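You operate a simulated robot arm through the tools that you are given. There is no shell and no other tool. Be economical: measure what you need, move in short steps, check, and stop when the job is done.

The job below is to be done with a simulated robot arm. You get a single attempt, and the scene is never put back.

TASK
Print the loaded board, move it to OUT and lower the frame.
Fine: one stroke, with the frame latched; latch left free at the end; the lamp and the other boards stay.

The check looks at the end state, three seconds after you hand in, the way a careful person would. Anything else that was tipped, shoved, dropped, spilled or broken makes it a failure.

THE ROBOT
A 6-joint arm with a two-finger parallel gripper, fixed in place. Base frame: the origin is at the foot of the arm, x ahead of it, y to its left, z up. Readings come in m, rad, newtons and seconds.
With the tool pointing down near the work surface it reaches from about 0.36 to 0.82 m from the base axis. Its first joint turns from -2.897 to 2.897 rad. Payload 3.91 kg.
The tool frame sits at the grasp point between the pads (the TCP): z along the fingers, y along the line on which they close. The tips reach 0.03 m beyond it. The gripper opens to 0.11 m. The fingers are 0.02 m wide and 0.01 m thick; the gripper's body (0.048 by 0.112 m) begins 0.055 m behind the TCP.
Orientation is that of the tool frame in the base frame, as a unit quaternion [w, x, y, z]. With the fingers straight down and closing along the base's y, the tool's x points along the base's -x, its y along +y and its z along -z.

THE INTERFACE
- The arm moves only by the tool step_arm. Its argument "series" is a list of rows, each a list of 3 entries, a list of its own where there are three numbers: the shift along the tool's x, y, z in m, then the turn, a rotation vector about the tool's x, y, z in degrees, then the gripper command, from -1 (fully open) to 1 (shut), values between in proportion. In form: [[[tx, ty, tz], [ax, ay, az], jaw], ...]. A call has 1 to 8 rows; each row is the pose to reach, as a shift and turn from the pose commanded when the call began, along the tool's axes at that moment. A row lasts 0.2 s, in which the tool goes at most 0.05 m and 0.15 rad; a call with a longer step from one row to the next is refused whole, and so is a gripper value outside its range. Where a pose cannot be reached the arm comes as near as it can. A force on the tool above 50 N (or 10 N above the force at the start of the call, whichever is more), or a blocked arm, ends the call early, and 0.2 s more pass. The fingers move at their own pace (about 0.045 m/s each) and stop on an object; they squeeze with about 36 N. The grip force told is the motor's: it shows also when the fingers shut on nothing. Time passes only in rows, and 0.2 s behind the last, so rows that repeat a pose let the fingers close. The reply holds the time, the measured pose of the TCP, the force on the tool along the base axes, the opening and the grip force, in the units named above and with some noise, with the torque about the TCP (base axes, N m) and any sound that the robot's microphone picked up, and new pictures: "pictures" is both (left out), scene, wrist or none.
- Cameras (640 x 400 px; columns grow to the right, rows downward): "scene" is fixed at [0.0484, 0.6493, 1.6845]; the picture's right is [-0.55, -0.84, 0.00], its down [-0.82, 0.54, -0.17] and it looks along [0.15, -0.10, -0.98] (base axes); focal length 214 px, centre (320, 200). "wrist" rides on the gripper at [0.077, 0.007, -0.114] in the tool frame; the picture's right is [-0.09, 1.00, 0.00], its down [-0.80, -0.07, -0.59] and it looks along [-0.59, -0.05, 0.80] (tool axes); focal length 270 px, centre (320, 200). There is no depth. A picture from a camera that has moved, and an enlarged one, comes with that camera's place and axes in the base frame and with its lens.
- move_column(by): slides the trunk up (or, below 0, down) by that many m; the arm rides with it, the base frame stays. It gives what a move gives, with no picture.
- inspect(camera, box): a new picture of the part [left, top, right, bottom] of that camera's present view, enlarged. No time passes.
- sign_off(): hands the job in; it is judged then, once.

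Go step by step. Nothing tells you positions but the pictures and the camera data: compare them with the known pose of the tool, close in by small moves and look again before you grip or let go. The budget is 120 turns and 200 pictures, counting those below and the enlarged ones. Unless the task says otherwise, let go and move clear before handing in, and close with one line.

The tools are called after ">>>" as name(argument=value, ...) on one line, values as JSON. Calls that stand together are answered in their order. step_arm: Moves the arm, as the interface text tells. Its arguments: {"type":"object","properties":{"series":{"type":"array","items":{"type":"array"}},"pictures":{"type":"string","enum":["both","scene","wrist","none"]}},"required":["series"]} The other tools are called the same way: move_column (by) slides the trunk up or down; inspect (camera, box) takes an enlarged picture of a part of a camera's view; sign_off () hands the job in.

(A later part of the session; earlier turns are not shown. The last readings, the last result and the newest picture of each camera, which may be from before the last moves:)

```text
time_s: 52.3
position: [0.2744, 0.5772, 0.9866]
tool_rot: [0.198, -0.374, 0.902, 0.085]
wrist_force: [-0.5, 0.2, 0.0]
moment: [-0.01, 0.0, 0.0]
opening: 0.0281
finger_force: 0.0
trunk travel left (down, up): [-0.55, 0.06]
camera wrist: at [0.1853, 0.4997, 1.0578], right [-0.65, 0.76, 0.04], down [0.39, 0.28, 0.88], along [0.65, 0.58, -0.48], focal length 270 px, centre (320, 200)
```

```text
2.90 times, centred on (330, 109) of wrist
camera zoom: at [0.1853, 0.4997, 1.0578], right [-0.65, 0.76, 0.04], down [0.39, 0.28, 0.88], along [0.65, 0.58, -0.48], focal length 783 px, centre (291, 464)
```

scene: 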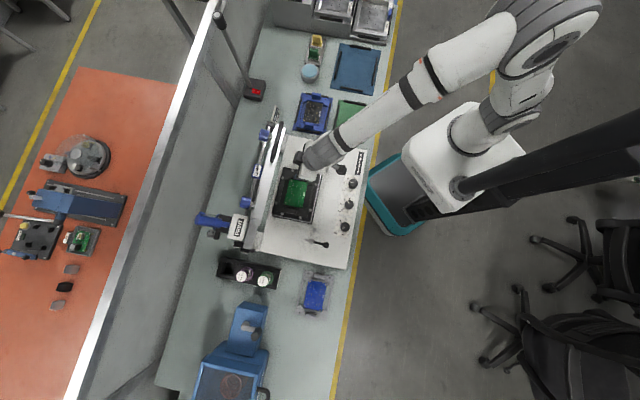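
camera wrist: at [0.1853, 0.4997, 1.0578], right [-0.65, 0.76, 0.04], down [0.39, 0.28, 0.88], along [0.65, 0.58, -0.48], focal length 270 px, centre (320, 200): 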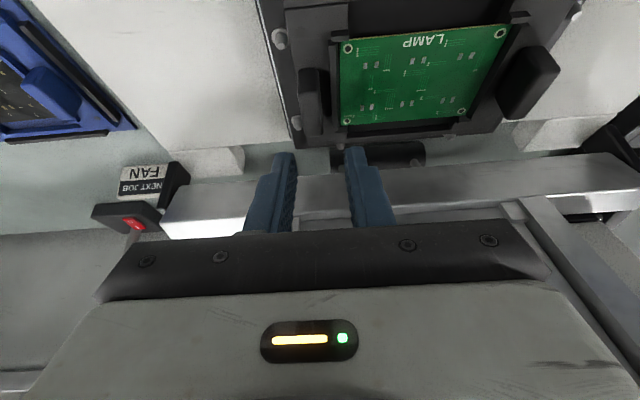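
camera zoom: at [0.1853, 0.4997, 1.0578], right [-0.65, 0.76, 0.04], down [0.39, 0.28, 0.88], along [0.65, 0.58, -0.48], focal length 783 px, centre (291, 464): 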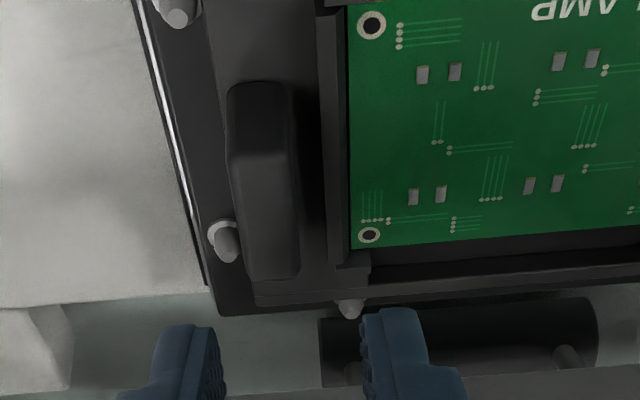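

The fin is about 14 mm thick, 32 mm long and tops out near z 0.93, and the gap is centred on it. I'll lower around the fin.

>>> step_arm(series=[[[0.007, -0.002, 0.011], [0, 0, 0], 0.49], [[0.014, -0.003, 0.022], [0, 0, 0], 0.49], [[0.0206, -0.003, 0.0323], [0, 0, 0], 0.49], [[0.0206, -0.003, 0.0323], [0, 0, 0], 0.49]], pictures="wrist")

>>> inspect(camera="wrist", box=[220, 40, 440, 240])

```text
time_s: 53.3
position: [0.2712, 0.5713, 0.9481]
tool_rot: [0.198, -0.375, 0.902, 0.084]
wrist_force: [0.2, 0.9, -1.3]
moment: [0.0, -0.02, -0.01]
opening: 0.028
finger_force: 0.1
trunk travel left (down, up): [-0.55, 0.06]
camera wrist: at [0.1827, 0.4928, 1.0201], right [-0.65, 0.76, 0.04], down [0.39, 0.28, 0.88], along [0.65, 0.58, -0.48], focal length 270 px, centre (320, 200)
```

wrist: 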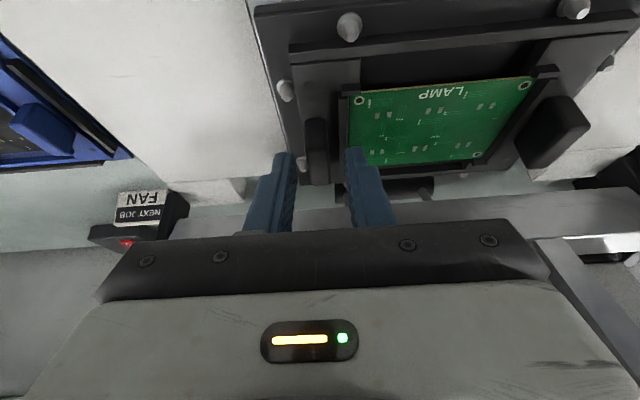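

```text
2.00 times, centred on (330, 140) of wrist
camera zoom: at [0.1827, 0.4928, 1.0201], right [-0.65, 0.76, 0.04], down [0.39, 0.28, 0.88], along [0.65, 0.58, -0.48], focal length 541 px, centre (300, 320)
```

zoom: 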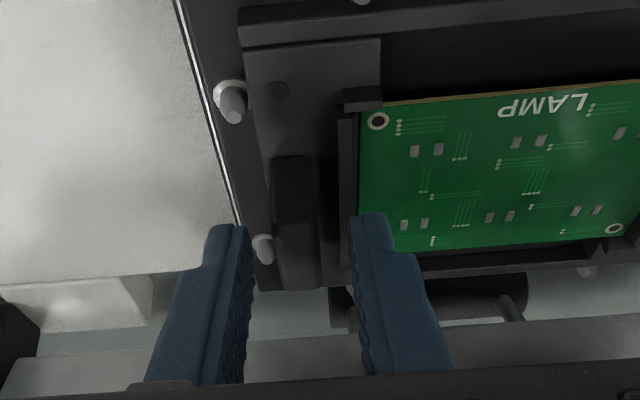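

The fin is centred. I'll narrow the gap further, dip 5 mm and close.

>>> step_arm(series=[[[0, 0, 0], [0, 0, 0], 0.63], [[0, 0, 0], [0, 0, 0], 0.63], [[0.0021, 0, 0.0045], [0, 0, 0], 0.63], [[0.0021, 0, 0.0045], [0, 0, 0], 0.63], [[0.0021, 0, 0.0045], [0, 0, 0], 1], [[0.0021, 0, 0.0045], [0, 0, 0], 1], [[0.0021, 0, 0.0045], [0, 0, 0], 1]], pictures="wrist")

>>> inspect(camera="wrist", box=[220, 40, 440, 240])

```text
time_s: 54.9
position: [0.2734, 0.5711, 0.9433]
tool_rot: [0.198, -0.375, 0.902, 0.084]
wrist_force: [1.2, -0.3, 2.1]
moment: [0.02, -0.06, -0.05]
opening: 0.0128
finger_force: 36.0
trunk travel left (down, up): [-0.55, 0.06]
camera wrist: at [0.1827, 0.4931, 1.0153], right [-0.65, 0.76, 0.04], down [0.39, 0.28, 0.88], along [0.65, 0.58, -0.48], focal length 270 px, centre (320, 200)
```

wrist: 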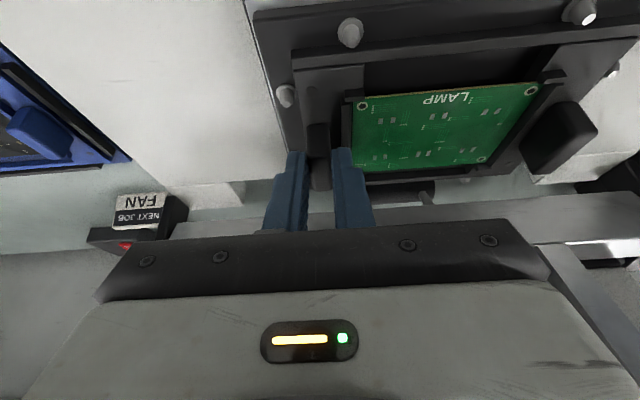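

```text
2.00 times, centred on (330, 140) of wrist
camera zoom: at [0.1827, 0.4931, 1.0153], right [-0.65, 0.76, 0.04], down [0.39, 0.28, 0.88], along [0.65, 0.58, -0.48], focal length 541 px, centre (300, 320)
```

zoom: 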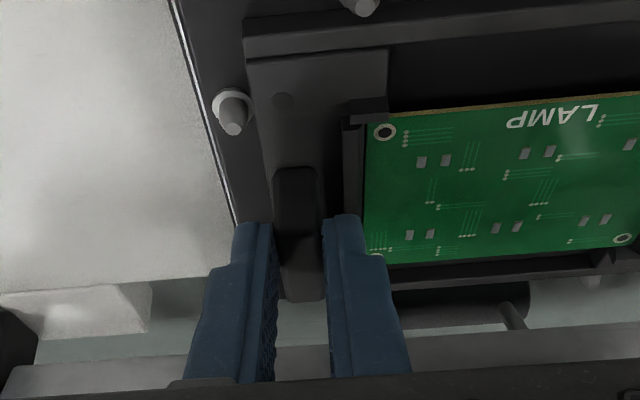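

The fin is gripped at 12.8 mm. I'll lift 2 cm slowly and look at how the pallet hangs.

>>> step_arm(series=[[[-0.0021, 0, -0.0045], [0, 0, 0], 1], [[-0.0042, 0, -0.009], [0, 0, 0], 1], [[-0.0063, 0, -0.0136], [0, 0, 0], 1], [[-0.0085, 0, -0.0181], [0, 0, 0], 1]])

>>> inspect(camera="scene", box=[264, 160, 344, 210])

```text
time_s: 55.9
position: [0.2719, 0.5709, 0.9625]
tool_rot: [0.198, -0.374, 0.902, 0.085]
wrist_force: [-0.7, 0.9, -0.8]
moment: [-0.07, -0.02, -0.04]
opening: 0.013
finger_force: 35.9
trunk travel left (down, up): [-0.55, 0.06]
camera wrist: at [0.1822, 0.4931, 1.035], right [-0.65, 0.76, 0.04], down [0.39, 0.28, 0.88], along [0.65, 0.58, -0.48], focal length 270 px, centre (320, 200)
```

scene: 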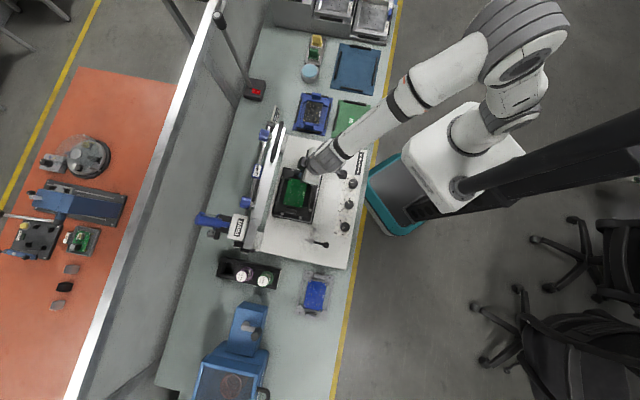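
wrist: 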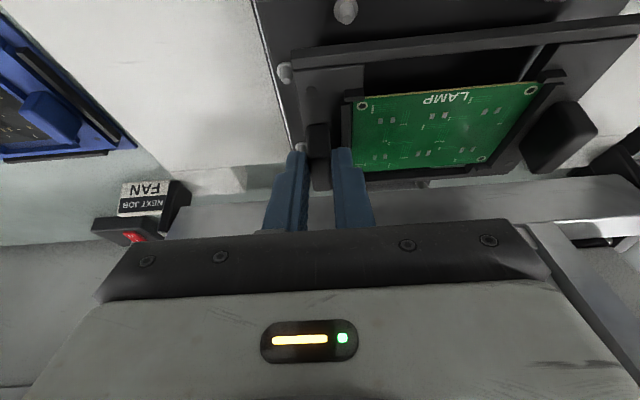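

```text
8.00 times, centred on (304, 185) of scene
camera zoom: at [0.0484, 0.6493, 1.6845], right [-0.55, -0.84, 0.0], down [-0.82, 0.54, -0.17], along [0.15, -0.1, -0.98], focal length 1716 px, centre (448, 320)
```

zoom: 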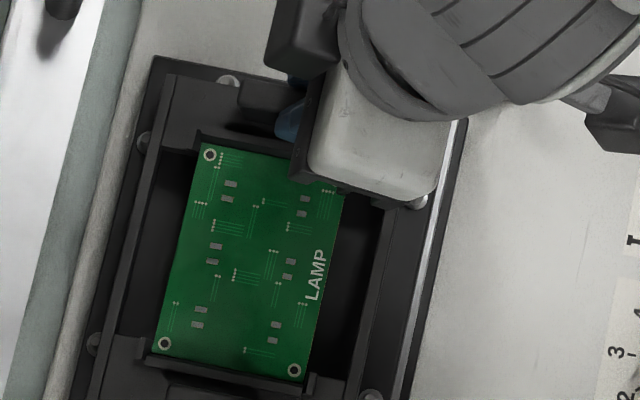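

The pallet lifted cleanly and hangs level. I'll carry it up and away from the lid, then over toward the OUT mat.

>>> step_arm(series=[[[-0.0085, 0, -0.0181], [0, 0, 0], 1], [[-0.0054, 0, -0.0471], [0, 0, 0], 1], [[0.0178, 0, -0.08], [0, 0, 0], 1], [[0.027, -0.035, -0.0842], [0, 0, 0], 1], [[0.036, -0.07, -0.0885], [0, 0, 0], 1], [[0.045, -0.105, -0.0927], [0, 0, 0], 1], [[0.054, -0.14, -0.0969], [0, 0, 0], 1], [[0.063, -0.175, -0.1011], [0, 0, 0], 1]])

>>> step_arm(series=[[[0.009, -0.035, -0.0042], [0, 0, 0], 1], [[0.018, -0.07, -0.0085], [0, 0, 0], 1], [[0.027, -0.105, -0.0127], [0, 0, 0], 1], [[0.036, -0.14, -0.017], [0, 0, 0], 1], [[0.0454, -0.175, -0.0212], [0, 0, 0], 1], [[0.0454, -0.175, -0.0212], [0, 0, 0], 1]])

>>> inspect(camera="scene", box=[304, 80, 400, 140])

>>> inspect(camera="wrist", box=[240, 0, 640, 220])

```text
time_s: 57.7
position: [0.3253, 0.3775, 1.0264]
tool_rot: [0.198, -0.374, 0.902, 0.084]
wrist_force: [0.3, 0.0, -1.1]
moment: [-0.04, -0.02, -0.01]
opening: 0.0131
finger_force: 36.2
trunk travel left (down, up): [-0.55, 0.06]
camera wrist: at [0.2357, 0.2991, 1.0984], right [-0.65, 0.76, 0.04], down [0.39, 0.28, 0.88], along [0.65, 0.59, -0.48], focal length 270 px, centre (320, 200)
```

scene: 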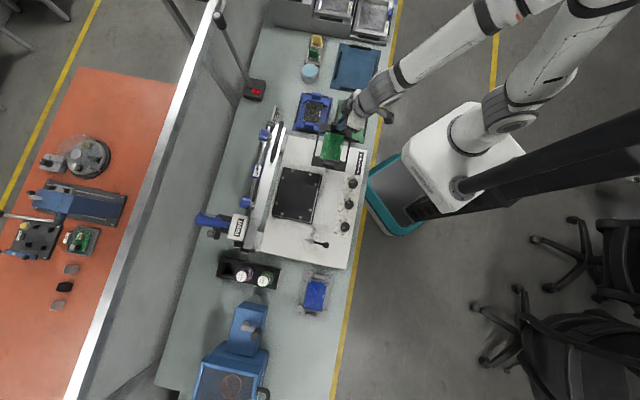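
wrist: 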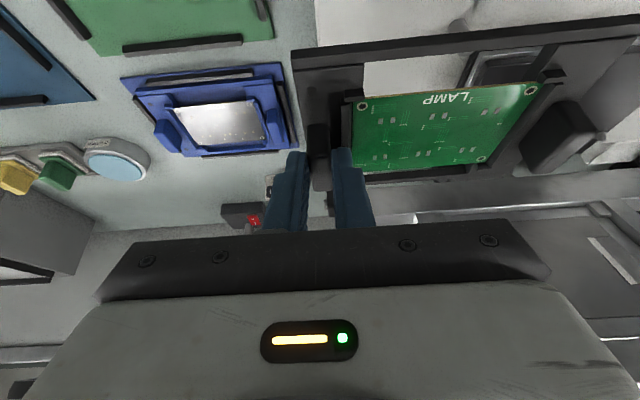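

```text
time_s: 59.1
position: [0.4148, 0.2176, 1.0255]
tool_rot: [0.198, -0.374, 0.902, 0.085]
wrist_force: [0.0, 0.1, -1.9]
moment: [-0.04, -0.04, 0.0]
opening: 0.013
finger_force: 35.8
trunk travel left (down, up): [-0.55, 0.06]
camera wrist: at [0.3254, 0.1388, 1.0969], right [-0.65, 0.76, 0.04], down [0.39, 0.28, 0.88], along [0.65, 0.58, -0.48], focal length 270 px, centre (320, 200)
```

scene: 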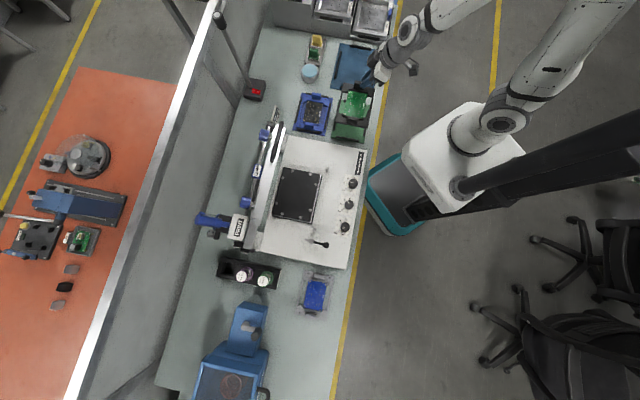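
wrist: 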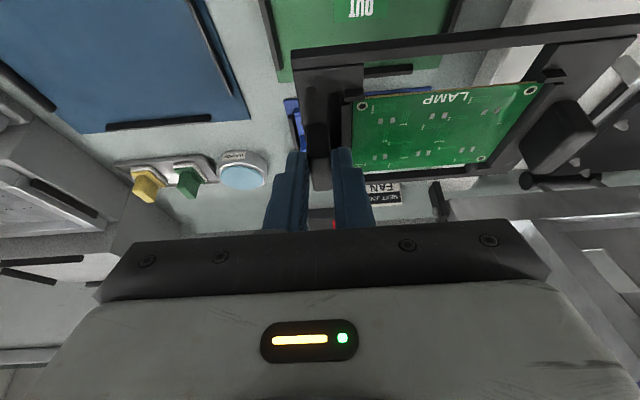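

```text
6.67 times, centred on (352, 110) of scene
camera zoom: at [0.0484, 0.6493, 1.6845], right [-0.55, -0.84, 0.0], down [-0.82, 0.54, -0.17], along [0.15, -0.1, -0.98], focal length 1430 px, centre (107, 800)
```

zoom: 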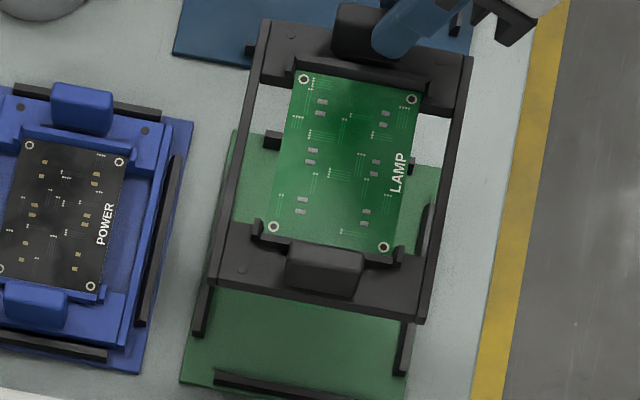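

```text
1.60 times, centred on (440, 110) of wrist
camera zoom: at [0.3254, 0.1388, 1.0969], right [-0.65, 0.76, 0.04], down [0.39, 0.28, 0.88], along [0.65, 0.58, -0.48], focal length 432 px, centre (128, 344)
```

zoom: 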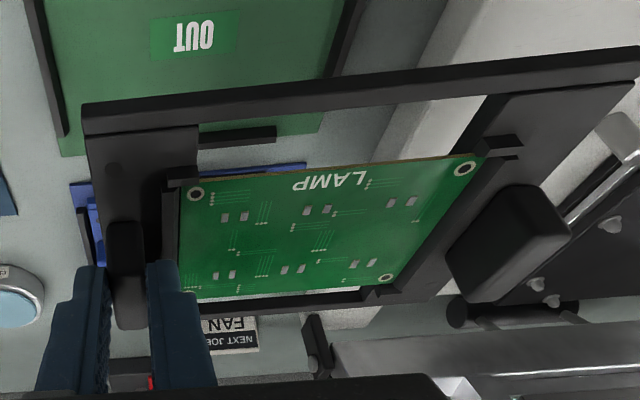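

The scene camera shows the pallet and the mat together very clearly. I'll lower to a few centimetres above the mat and then compare outlines.

>>> step_arm(series=[[[0.0076, 0, 0.0163], [0, 0, 0], 1], [[0.0152, 0, 0.0326], [0, 0, 0], 1], [[0.0228, 0, 0.0489], [0, 0, 0], 1], [[0.0275, 0, 0.0589], [0, 0, 0], 1], [[0.0275, 0, 0.0589], [0, 0, 0], 1]], pictures="none")

>>> inspect(camera="scene", box=[304, 80, 400, 140])

>>> inspect(camera="wrist", box=[220, 0, 620, 220])

```text
time_s: 60.3
position: [0.4146, 0.2183, 0.962]
tool_rot: [0.198, -0.374, 0.902, 0.085]
wrist_force: [0.1, -0.2, -1.8]
moment: [-0.11, -0.04, 0.02]
opening: 0.0128
finger_force: 36.0
trunk travel left (down, up): [-0.55, 0.06]
```

```text
6.67 times, centred on (352, 110) of scene
camera zoom: at [0.0484, 0.6493, 1.6845], right [-0.55, -0.84, 0.0], down [-0.82, 0.54, -0.17], along [0.15, -0.1, -0.98], focal length 1430 px, centre (107, 800)
```

zoom: 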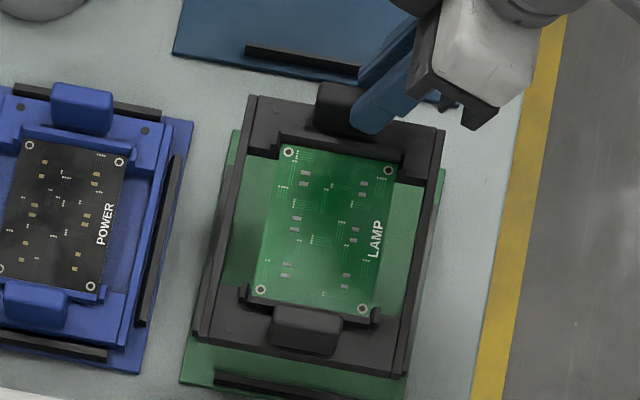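

```text
1.60 times, centred on (420, 110) of wrist
camera zoom: at [0.3255, 0.1396, 1.0334], right [-0.65, 0.76, 0.04], down [0.39, 0.28, 0.88], along [0.65, 0.58, -0.48], focal length 432 px, centre (160, 344)
```

zoom: 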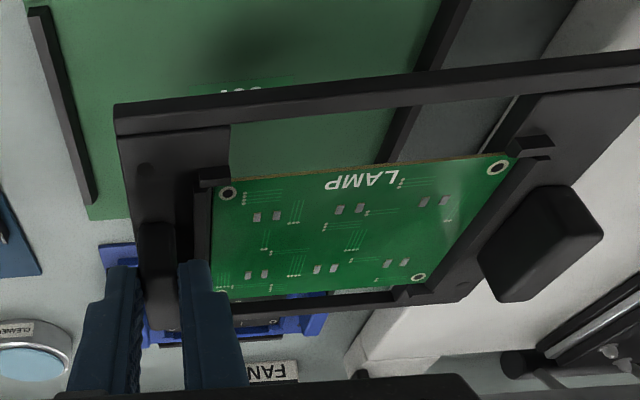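

>>> inspect(camera="scene", box=[280, 80, 344, 144])

>>> inspect(camera="scene", box=[324, 86, 388, 150])

```text
6.25 times, centred on (312, 112) of scene
camera zoom: at [0.0484, 0.6493, 1.6845], right [-0.55, -0.84, 0.0], down [-0.82, 0.54, -0.17], along [0.15, -0.1, -0.98], focal length 1340 px, centre (370, 750)
```

zoom: 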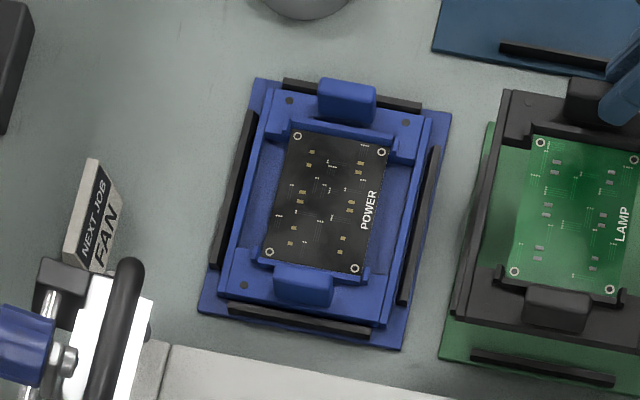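

```text
6.25 times, centred on (356, 118) of scene
camera zoom: at [0.0484, 0.6493, 1.6845], right [-0.55, -0.84, 0.0], down [-0.82, 0.54, -0.17], along [0.15, -0.1, -0.98], focal length 1340 px, centre (95, 712)
```

zoom: 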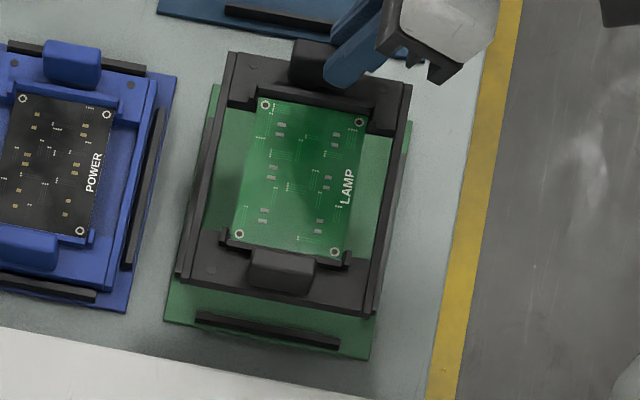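

Using the POWER pallet on its own mat as a reference, the board should sit about 2 mm toward the robot and 6 mm further along. I'll shift, lower 2 cm and compare again.

>>> step_arm(series=[[[0.004, -0.003, 0.006], [0, 0, 0], 1], [[0.0103, -0.006, 0.0173], [0, 0, 0], 1], [[0.0103, -0.006, 0.0173], [0, 0, 0], 1]], pictures="none")

>>> inspect(camera="scene", box=[324, 86, 388, 150])

>>> inspect(camera="wrist", box=[220, 0, 620, 220])

```text
time_s: 61.1
position: [0.4178, 0.2121, 0.9409]
tool_rot: [0.198, -0.375, 0.902, 0.086]
wrist_force: [-0.1, -0.9, -1.8]
moment: [-0.05, -0.05, -0.02]
opening: 0.0133
finger_force: 36.0
trunk travel left (down, up): [-0.55, 0.06]
```

```text
6.25 times, centred on (356, 118) of scene
camera zoom: at [0.0484, 0.6493, 1.6845], right [-0.55, -0.84, 0.0], down [-0.82, 0.54, -0.17], along [0.15, -0.1, -0.98], focal length 1340 px, centre (95, 712)
```

zoom: 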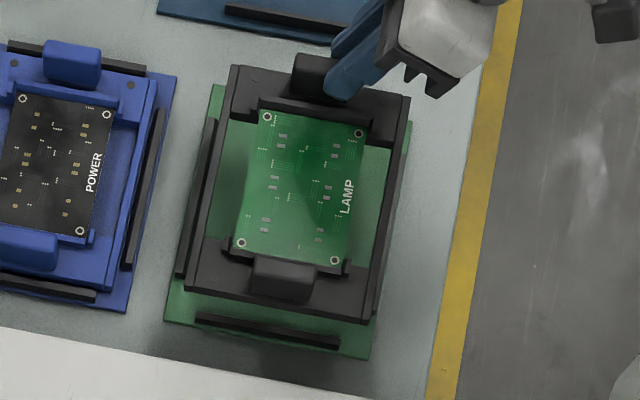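

```text
1.60 times, centred on (420, 110) of wrist
camera zoom: at [0.3279, 0.1334, 1.013], right [-0.65, 0.76, 0.04], down [0.39, 0.28, 0.88], along [0.65, 0.58, -0.48], focal length 432 px, centre (160, 344)
```

zoom: 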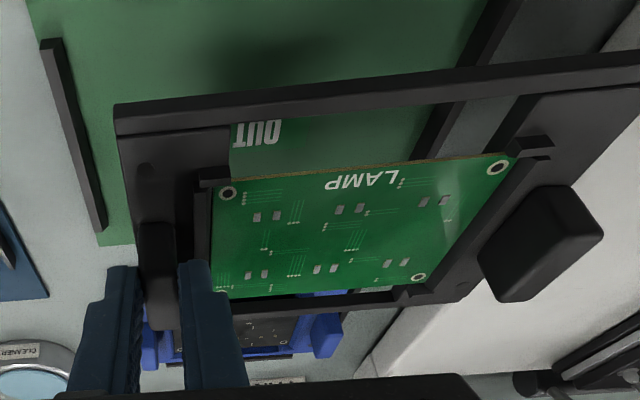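

Re-solving the geometry, the mat top is lower than I first took it, nearer z 0.845. So there is still about 6 cm to go. I'll lower 2.5 cm with a 1 cm shift along the bench, then compare again.

>>> step_arm(series=[[[0.004, -0.004, 0.009], [0, 0, 0], 1], [[0.0106, -0.01, 0.0227], [0, 0, 0], 1], [[0.0106, -0.01, 0.0227], [0, 0, 0], 1]], pictures="none")

>>> inspect(camera="scene", box=[324, 86, 388, 150])

```text
time_s: 61.9
position: [0.4228, 0.2057, 0.9167]
tool_rot: [0.198, -0.374, 0.902, 0.085]
wrist_force: [0.1, -0.2, -1.1]
moment: [-0.1, -0.07, -0.01]
opening: 0.0131
finger_force: 35.4
trunk travel left (down, up): [-0.55, 0.06]
```

```text
6.25 times, centred on (356, 118) of scene
camera zoom: at [0.0484, 0.6493, 1.6845], right [-0.55, -0.84, 0.0], down [-0.82, 0.54, -0.17], along [0.15, -0.1, -0.98], focal length 1340 px, centre (95, 712)
```

zoom: 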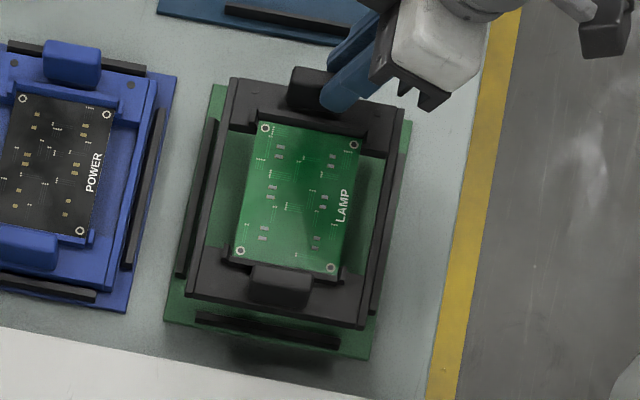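

>>> step_arm(series=[[[0.003, -0.004, 0.006], [0, 0, 0], 1], [[0.0063, -0.01, 0.0136], [0, 0, 0], 1], [[0.0063, -0.01, 0.0136], [0, 0, 0], 1]], pictures="wrist")

>>> inspect(camera="scene", box=[324, 86, 388, 150])

>>> inspect(camera="wrist", box=[220, 0, 620, 220])

```text
time_s: 62.7
position: [0.4285, 0.1978, 0.9003]
tool_rot: [0.2, -0.374, 0.902, 0.085]
wrist_force: [-1.1, -0.3, -0.7]
moment: [-0.06, -0.05, 0.02]
opening: 0.0131
finger_force: 35.7
trunk travel left (down, up): [-0.55, 0.06]
camera wrist: at [0.3412, 0.1196, 0.9727], right [-0.65, 0.76, 0.04], down [0.39, 0.28, 0.88], along [0.65, 0.58, -0.48], focal length 270 px, centre (320, 200)
```

wrist: 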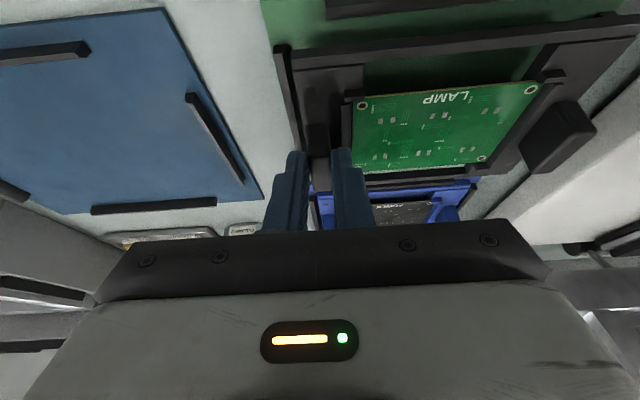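

```text
6.25 times, centred on (356, 118) of scene
camera zoom: at [0.0484, 0.6493, 1.6845], right [-0.55, -0.84, 0.0], down [-0.82, 0.54, -0.17], along [0.15, -0.1, -0.98], focal length 1340 px, centre (95, 712)
```

zoom: 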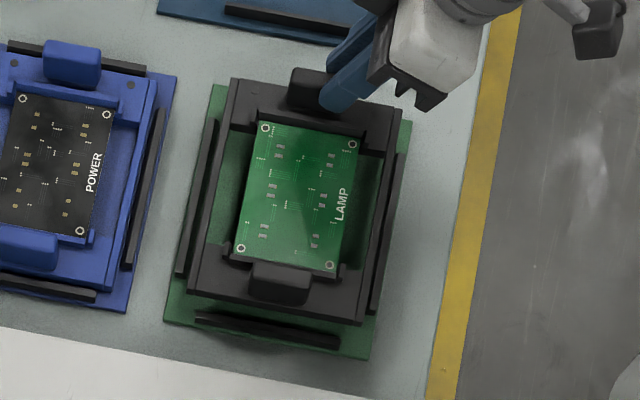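

```text
1.60 times, centred on (420, 110) of wrist
camera zoom: at [0.3412, 0.1196, 0.9727], right [-0.65, 0.76, 0.04], down [0.39, 0.28, 0.88], along [0.65, 0.58, -0.48], focal length 432 px, centre (160, 344)
```

zoom: 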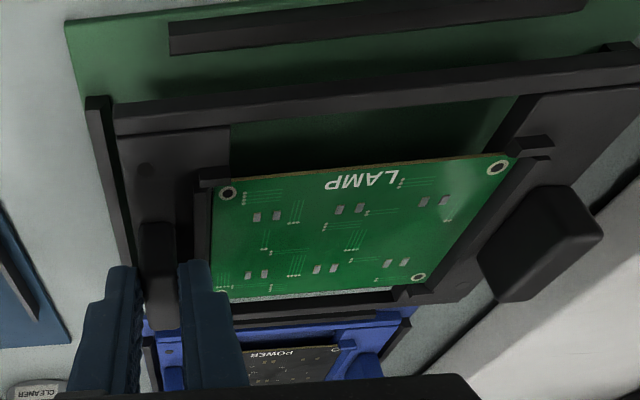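

The pallet is now nearly aligned with the guide strips and needs about 2 mm toward the robot. I'll lower another 1 cm and check contact.

>>> step_arm(series=[[[0.0018, 0, -0.0008], [0, 0, 0], 1], [[0.0039, 0, 0.0037], [0, 0, 0], 1], [[0.006, 0, 0.0082], [0, 0, 0], 1], [[0.006, 0, 0.0082], [0, 0, 0], 1]], pictures="none")

>>> inspect(camera="scene", box=[332, 94, 380, 142])

>>> inspect(camera="wrist", box=[220, 0, 620, 220])

```text
time_s: 63.7
position: [0.4294, 0.1977, 0.8913]
tool_rot: [0.198, -0.374, 0.902, 0.084]
wrist_force: [0.1, 0.1, 0.0]
moment: [-0.06, -0.03, 0.01]
opening: 0.0132
finger_force: 35.3
trunk travel left (down, up): [-0.55, 0.06]
```

```text
8.33 times, centred on (356, 118) of scene
camera zoom: at [0.0484, 0.6493, 1.6845], right [-0.55, -0.84, 0.0], down [-0.82, 0.54, -0.17], along [0.15, -0.1, -0.98], focal length 1787 px, centre (20, 883)
```

zoom: 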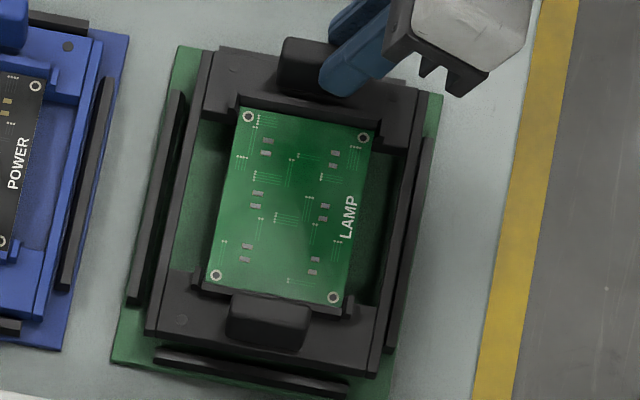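

```text
1.60 times, centred on (420, 110) of wrist
camera zoom: at [0.3397, 0.1185, 0.9632], right [-0.65, 0.76, 0.04], down [0.39, 0.28, 0.88], along [0.65, 0.58, -0.48], focal length 432 px, centre (160, 344)
```

zoom: 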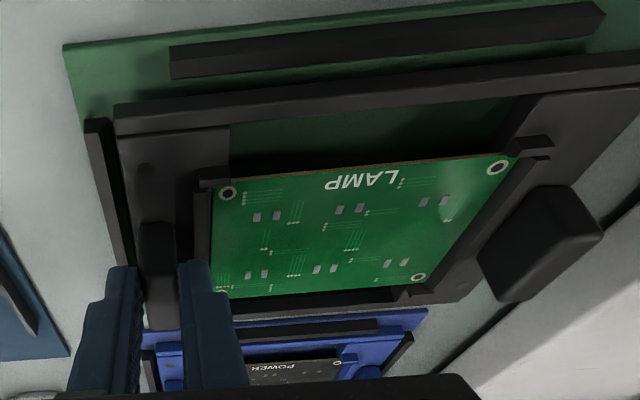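

>>> inspect(camera="scene", box=[286, 116, 334, 140])

>>> inspect(camera="scene", box=[336, 118, 384, 142])

>>> inspect(camera="wrist", box=[250, 20, 410, 190])

```text
13.33 times, centred on (310, 128) of scene
camera zoom: at [0.0484, 0.6493, 1.6845], right [-0.55, -0.84, 0.0], down [-0.82, 0.54, -0.17], along [0.15, -0.1, -0.98], focal length 2860 px, centre (453, 1160)
```

zoom: 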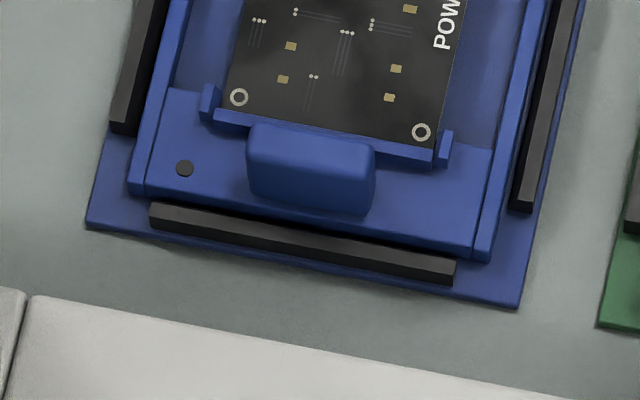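

```text
13.33 times, centred on (360, 130) of scene
camera zoom: at [0.0484, 0.6493, 1.6845], right [-0.55, -0.84, 0.0], down [-0.82, 0.54, -0.17], along [0.15, -0.1, -0.98], focal length 2860 px, centre (-213, 1133)
```

zoom: 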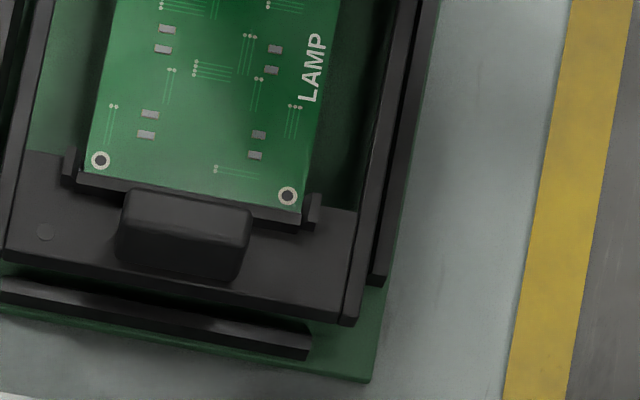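

```text
2.35 times, centred on (330, 105) of wrist
camera zoom: at [0.3397, 0.1185, 0.9632], right [-0.65, 0.76, 0.04], down [0.39, 0.28, 0.88], along [0.65, 0.58, -0.48], focal length 636 px, centre (296, 424)
```

zoom: 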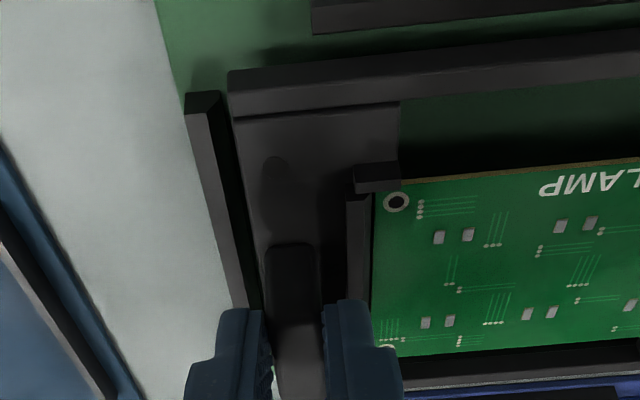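

The reference offset says about 5 mm of drop remains, with 2 mm back toward the bench. I'll finish the descent in small steps and watch for contact force.

>>> step_arm(series=[[[-0.0018, 0, 0.0008], [0, 0, 0], 1], [[-0.0005, 0, 0.0035], [0, 0, 0], 1], [[0.0003, 0, 0.0053], [0, 0, 0], 1], [[0.0003, 0, 0.0053], [0, 0, 0], 1]], pictures="none")

>>> inspect(camera="scene", box=[336, 118, 384, 142])

```text
time_s: 64.7
position: [0.43, 0.1985, 0.8862]
tool_rot: [0.198, -0.374, 0.902, 0.085]
wrist_force: [0.2, 0.5, -0.9]
moment: [-0.07, -0.06, 0.0]
opening: 0.0133
finger_force: 36.5
trunk travel left (down, up): [-0.55, 0.06]
```

```text
13.33 times, centred on (360, 130) of scene
camera zoom: at [0.0484, 0.6493, 1.6845], right [-0.55, -0.84, 0.0], down [-0.82, 0.54, -0.17], along [0.15, -0.1, -0.98], focal length 2860 px, centre (-213, 1133)
```

zoom: 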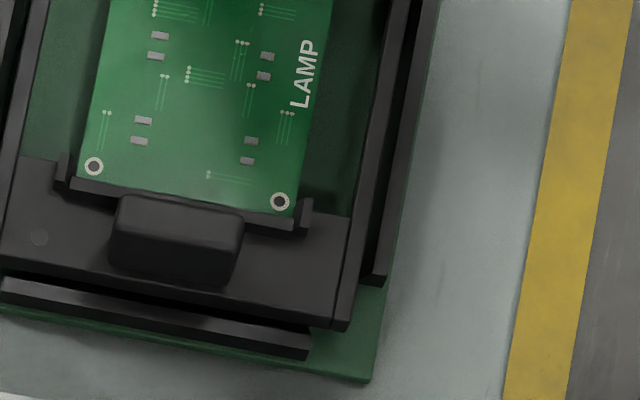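

>>> step_arm(series=[[[0.0008, 0, 0.0018], [0, 0, 0], 1], [[0.0013, 0, 0.0027], [0, 0, 0], 1], [[0.0013, 0, 0.0027], [0, 0, 0], 1]], pictures="none")

>>> inspect(camera="scene", box=[336, 118, 384, 142])

```text
time_s: 65.5
position: [0.4303, 0.1991, 0.882]
tool_rot: [0.198, -0.374, 0.902, 0.085]
wrist_force: [0.3, 0.6, -2.3]
moment: [-0.08, -0.07, -0.02]
opening: 0.0133
finger_force: 36.1
trunk travel left (down, up): [-0.55, 0.06]
```

```text
13.33 times, centred on (360, 130) of scene
camera zoom: at [0.0484, 0.6493, 1.6845], right [-0.55, -0.84, 0.0], down [-0.82, 0.54, -0.17], along [0.15, -0.1, -0.98], focal length 2860 px, centre (-213, 1133)
```

zoom: 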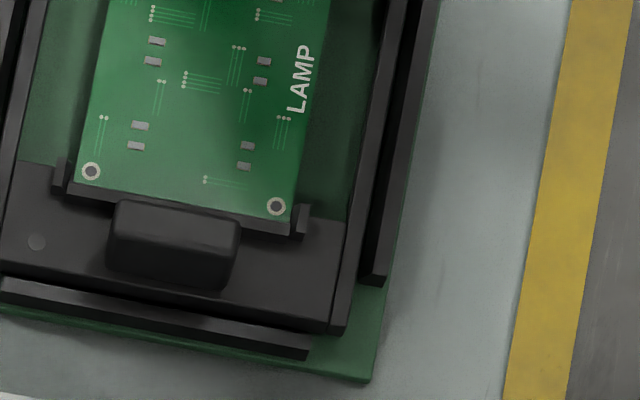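

>>> step_arm(series=[[[0.0008, -0.001, 0.0018], [0, 0, 0], 1], [[0.0013, -0.0015, 0.0027], [0, 0, 0], 1], [[0.0013, -0.0015, 0.0027], [0, 0, 0], 1]], pictures="none")

>>> inspect(camera="scene", box=[336, 118, 384, 142])

>>> inspect(camera="wrist", box=[250, 20, 410, 190])

```text
time_s: 66.3
position: [0.4313, 0.1969, 0.8794]
tool_rot: [0.198, -0.375, 0.902, 0.085]
wrist_force: [0.0, -0.6, -0.1]
moment: [-0.08, -0.04, -0.02]
opening: 0.0129
finger_force: 36.0
trunk travel left (down, up): [-0.55, 0.06]
```

```text
13.33 times, centred on (360, 130) of scene
camera zoom: at [0.0484, 0.6493, 1.6845], right [-0.55, -0.84, 0.0], down [-0.82, 0.54, -0.17], along [0.15, -0.1, -0.98], focal length 2860 px, centre (-213, 1133)
```

zoom: 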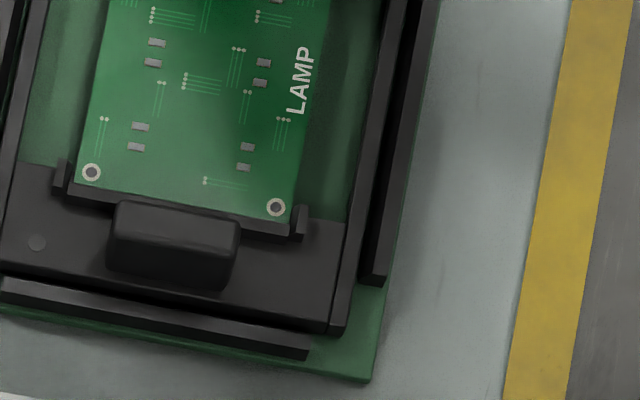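

```text
2.35 times, centred on (330, 105) of wrist
camera zoom: at [0.3424, 0.1189, 0.9519], right [-0.65, 0.76, 0.04], down [0.39, 0.28, 0.88], along [0.65, 0.58, -0.48], focal length 636 px, centre (296, 424)
```

zoom: 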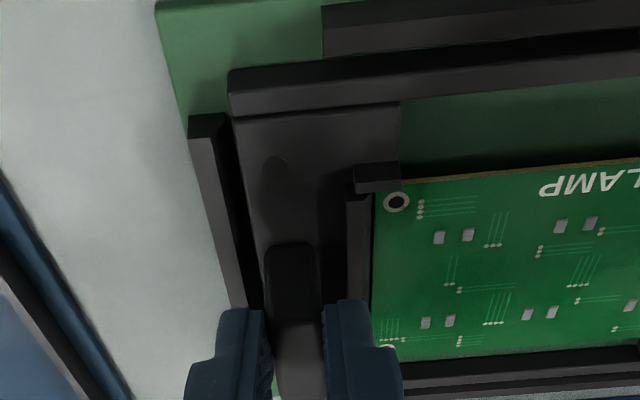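

>>> step_arm(series=[[[0.0008, -0.0005, 0.0018], [0, 0, 0], 1], [[0.0013, -0.001, 0.0027], [0, 0, 0], 1], [[0.0013, -0.001, 0.0027], [0, 0, 0], 1]], pictures="none")

>>> inspect(camera="scene", box=[336, 118, 384, 142])

```text
time_s: 67.1
position: [0.4318, 0.1971, 0.8785]
tool_rot: [0.2, -0.374, 0.902, 0.086]
wrist_force: [-4.1, 5.2, 25.5]
moment: [0.24, -0.06, 0.01]
opening: 0.0131
finger_force: 36.0
trunk travel left (down, up): [-0.55, 0.06]
```

```text
13.33 times, centred on (360, 130) of scene
camera zoom: at [0.0484, 0.6493, 1.6845], right [-0.55, -0.84, 0.0], down [-0.82, 0.54, -0.17], along [0.15, -0.1, -0.98], focal length 2860 px, centre (-213, 1133)
```

zoom: 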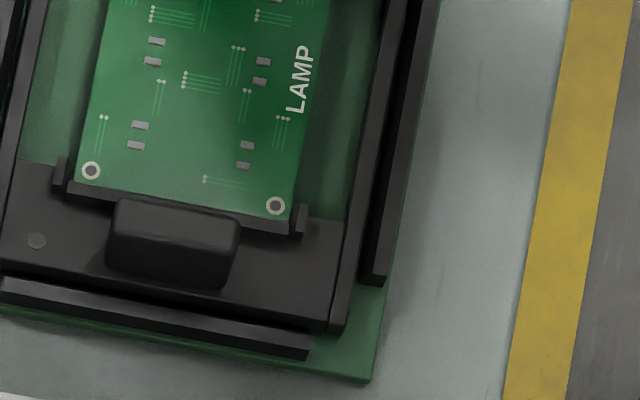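

Contact at 25 N, and the outline matches how POWER sits on its mat. I'll relax the press and open the fingers.

>>> step_arm(series=[[[-0.0008, 0, -0.0018], [0, 0, 0], 1], [[-0.0008, 0, -0.0018], [0, 0, 0], 0.7], [[-0.0008, 0, -0.0018], [0, 0, 0], 0.62], [[-0.0008, 0, -0.0018], [0, 0, 0], 0.62]], pictures="none")

>>> inspect(camera="scene", box=[332, 94, 380, 142])

>>> inspect(camera="wrist", box=[250, 20, 410, 190])

```text
time_s: 68.1
position: [0.4328, 0.1962, 0.8781]
tool_rot: [0.198, -0.374, 0.902, 0.085]
wrist_force: [-0.7, 0.3, -0.5]
moment: [0.04, 0.01, -0.01]
opening: 0.0211
finger_force: 0.1
trunk travel left (down, up): [-0.55, 0.06]
```

```text
8.33 times, centred on (356, 118) of scene
camera zoom: at [0.0484, 0.6493, 1.6845], right [-0.55, -0.84, 0.0], down [-0.82, 0.54, -0.17], along [0.15, -0.1, -0.98], focal length 1787 px, centre (20, 883)
```

zoom: 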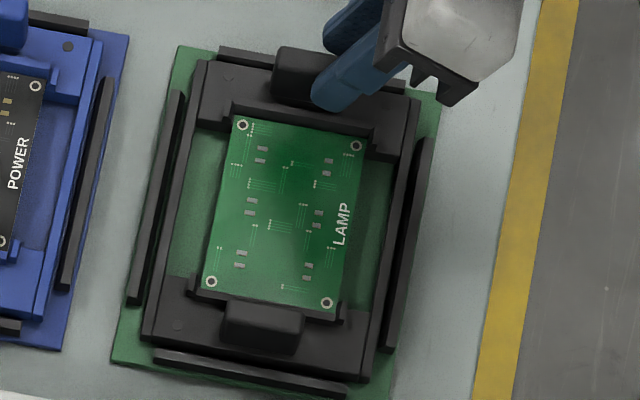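

```text
2.35 times, centred on (330, 105) of wrist
camera zoom: at [0.3433, 0.1177, 0.9508], right [-0.65, 0.76, 0.04], down [0.39, 0.28, 0.88], along [0.65, 0.58, -0.48], focal length 636 px, centre (296, 424)
```

zoom: 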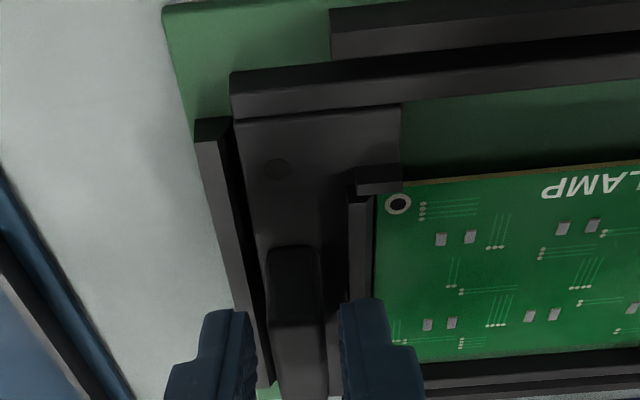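

The pallet sits inside the guide strips on OUT. I'll retreat upward.

>>> step_arm(series=[[[-0.0042, 0, -0.0091], [0, 0, 0], 0.62], [[-0.0127, 0, -0.0272], [0, 0, 0], 0.62], [[-0.0254, 0, -0.0544], [0, 0, 0], 0.5], [[-0.0423, 0, -0.0906], [0, 0, 0], 0.5], [[-0.0592, 0, -0.1268], [0, 0, 0], 0.5], [[-0.0761, 0, -0.1631], [0, 0, 0], 0.5]])

>>> inspect(camera="scene", box=[332, 94, 380, 142])

```text
time_s: 69.5
position: [0.4334, 0.1962, 1.0594]
tool_rot: [0.199, -0.374, 0.902, 0.086]
wrist_force: [-0.3, -0.2, 0.5]
moment: [0.01, -0.01, 0.02]
opening: 0.0274
finger_force: 0.1
trunk travel left (down, up): [-0.55, 0.06]
camera wrist: at [0.3434, 0.1181, 1.1318], right [-0.65, 0.76, 0.04], down [0.39, 0.28, 0.88], along [0.65, 0.58, -0.48], focal length 270 px, centre (320, 200)
```

scene: 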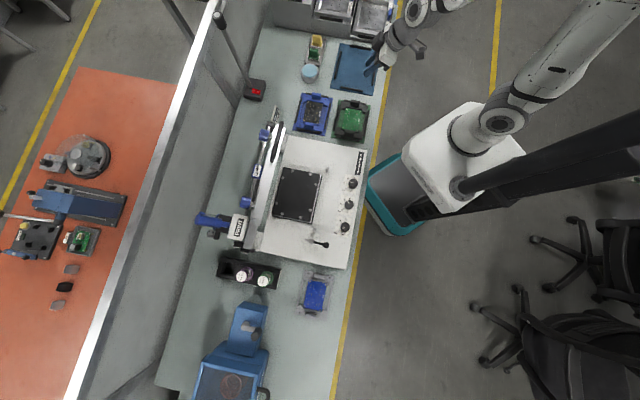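
wrist: 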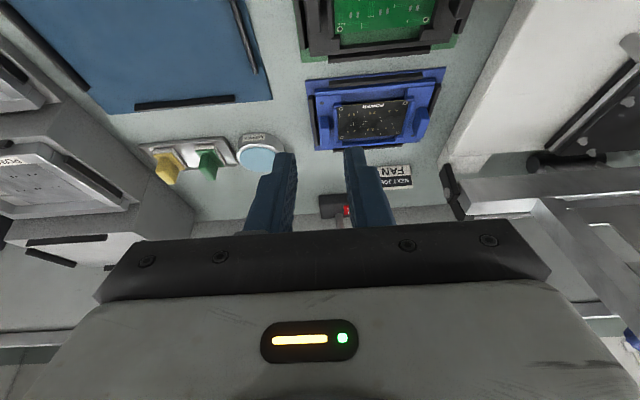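

```text
8.33 times, centred on (356, 118) of scene
camera zoom: at [0.0484, 0.6493, 1.6845], right [-0.55, -0.84, 0.0], down [-0.82, 0.54, -0.17], along [0.15, -0.1, -0.98], focal length 1787 px, centre (20, 883)
```

zoom: 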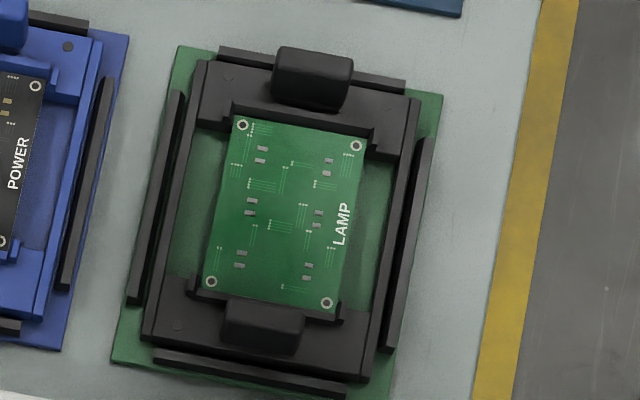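

The placement is good. Now I go back to the frame handle, first straightening the tool and rising.

>>> step_arm(series=[[[-0.0162, 0.01, -0.0347], [0, 8, 0], 0.5], [[-0.0324, 0.03, -0.0694], [0, 16, 0], 0.5], [[-0.0486, 0.05, -0.1041], [0, 24, 0], 0.5], [[-0.0648, 0.07, -0.1388], [0, 25, 0], 0.5], [[-0.081, 0.09, -0.1735], [0, 25, 0], 0.5], [[-0.0972, 0.11, -0.2084], [0, 25, 0], 0.5], [[-0.0972, 0.14, -0.2084], [0, 25, 0], 0.5]], pictures="none")

```text
time_s: 71.1
position: [0.3313, 0.2952, 1.293]
tool_rot: [-0.001, -0.384, 0.923, 0.001]
wrist_force: [0.7, -0.1, -0.7]
moment: [0.0, -0.01, 0.03]
opening: 0.0275
finger_force: 0.0
trunk travel left (down, up): [-0.55, 0.06]
```

>>> step_arm(series=[[[-0.01, 0.03, 0], [0, 0, 8], 0.5], [[-0.02, 0.06, 0], [0, 0, 16], 0.5], [[-0.03, 0.09, 0], [0, 0, 24], 0.4], [[-0.045, 0.12, 0], [0, 0, 32], 0.3], [[-0.06, 0.15, 0], [0, 0, 40], 0.3], [[-0.08, 0.18, 0], [0, 0, 48], 0.3], [[-0.1, 0.21, 0], [0, 0, 56], 0.3], [[-0.12, 0.24, 0], [0, 0, 64], 0.3]], pictures="none")

>>> step_arm(series=[[[0, 0, 0], [0, 0, 8], 0.3], [[0, 0, 0], [0, 0, 16], 0.3], [[0, 0, 0], [0, 0, 24], 0.3], [[0, 0, 0], [0, 0, 26], 0.3], [[0, 0, 0], [0, 0, 26], 0.3]], pictures="wrist")

```text
time_s: 72.9
position: [0.2482, 0.5499, 1.2906]
tool_rot: [-0.001, 0.164, 0.986, 0.001]
wrist_force: [-0.4, -0.4, 0.2]
moment: [-0.01, 0.0, 0.01]
opening: 0.0386
finger_force: 0.1
trunk travel left (down, up): [-0.55, 0.06]
```

```text
time_s: 74.1
position: [0.2494, 0.5479, 1.2908]
tool_rot: [-0.002, 0.383, 0.924, 0.0]
wrist_force: [-0.6, -0.3, -0.8]
moment: [0.0, -0.01, 0.01]
opening: 0.0386
finger_force: 0.0
trunk travel left (down, up): [-0.55, 0.06]
camera wrist: at [0.1986, 0.6083, 1.4058], right [0.77, 0.64, 0.0], down [0.52, -0.62, 0.59], along [0.38, -0.45, -0.81], focal length 270 px, centre (320, 200)
```

wrist: 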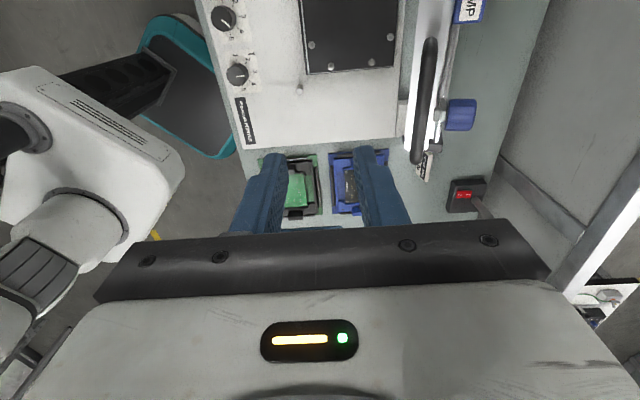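

The bar is where I left it (s ≈ 0.652). I'll move above and descend over it.

>>> step_arm(series=[[[0.002, 0.03, 0], [0, 0, 0], 0.3], [[0.004, 0.06, 0], [0, 0, 0], 0.3], [[0.004, 0.088, 0], [0, 0, 0], 0.3], [[0.004, 0.088, 0.035], [0, 0, 0], 0.3], [[0.004, 0.088, 0.06], [0, 0, 0], 0.3], [[0.004, 0.088, 0.06], [0, 0, 0], 0.3]], pictures="wrist")

>>> inspect(camera="wrist", box=[220, 60, 460, 210])

```text
time_s: 75.5
position: [0.3086, 0.6136, 1.2302]
tool_rot: [-0.002, 0.381, 0.924, -0.001]
wrist_force: [0.5, 0.6, -0.1]
moment: [-0.01, 0.0, -0.01]
opening: 0.0384
finger_force: 0.1
trunk travel left (down, up): [-0.55, 0.06]
camera wrist: at [0.2579, 0.6741, 1.3457], right [0.77, 0.64, 0.0], down [0.52, -0.62, 0.59], along [0.38, -0.45, -0.81], focal length 270 px, centre (320, 200)
```

wrist: 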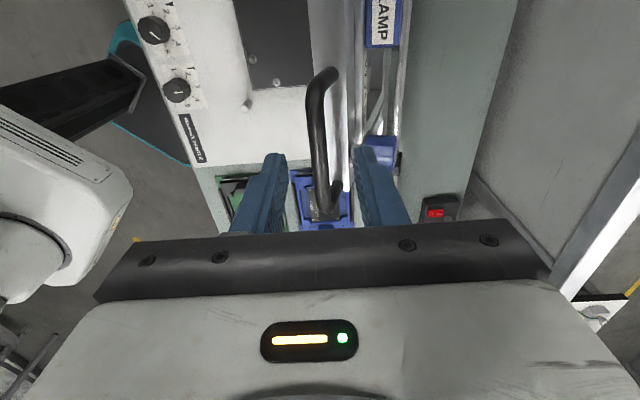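

```text
2.67 times, centred on (340, 135) of wrist
camera zoom: at [0.2579, 0.6741, 1.3457], right [0.77, 0.64, 0.0], down [0.52, -0.62, 0.59], along [0.38, -0.45, -0.81], focal length 721 px, centre (267, 373)
```

zoom: 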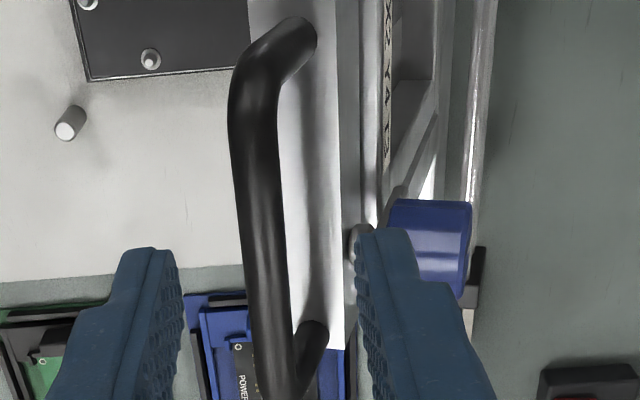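

>>> step_arm(series=[[[0, 0, 0.023], [0, 0, 0], 0.3], [[0, 0, 0.046], [0, 0, 0], 0.3], [[0, 0, 0.046], [0, 0, 0], 0.3], [[0, 0, 0.046], [0, 0, 0], 1], [[0, 0, 0.046], [0, 0, 0], 1], [[0, 0, 0.046], [0, 0, 0], 1]], pictures="wrist")

```text
time_s: 76.9
position: [0.307, 0.6141, 1.1847]
tool_rot: [-0.002, 0.382, 0.924, -0.001]
wrist_force: [-9.4, -12.4, -6.2]
moment: [-0.19, 0.15, 0.19]
opening: 0.0119
finger_force: 44.9
trunk travel left (down, up): [-0.55, 0.06]
camera wrist: at [0.2566, 0.6741, 1.2992], right [0.77, 0.64, 0.0], down [0.52, -0.62, 0.59], along [0.38, -0.46, -0.81], focal length 270 px, centre (320, 200)
```

wrist: 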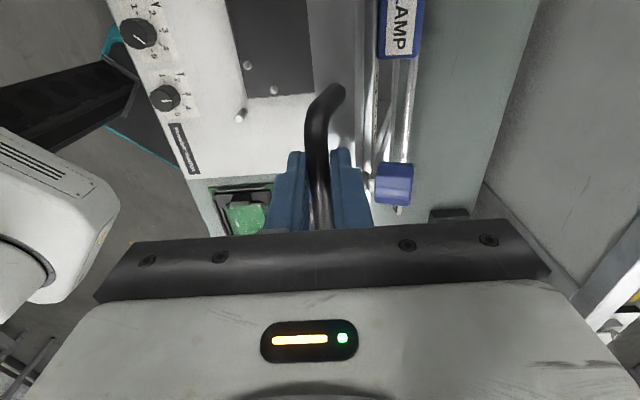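

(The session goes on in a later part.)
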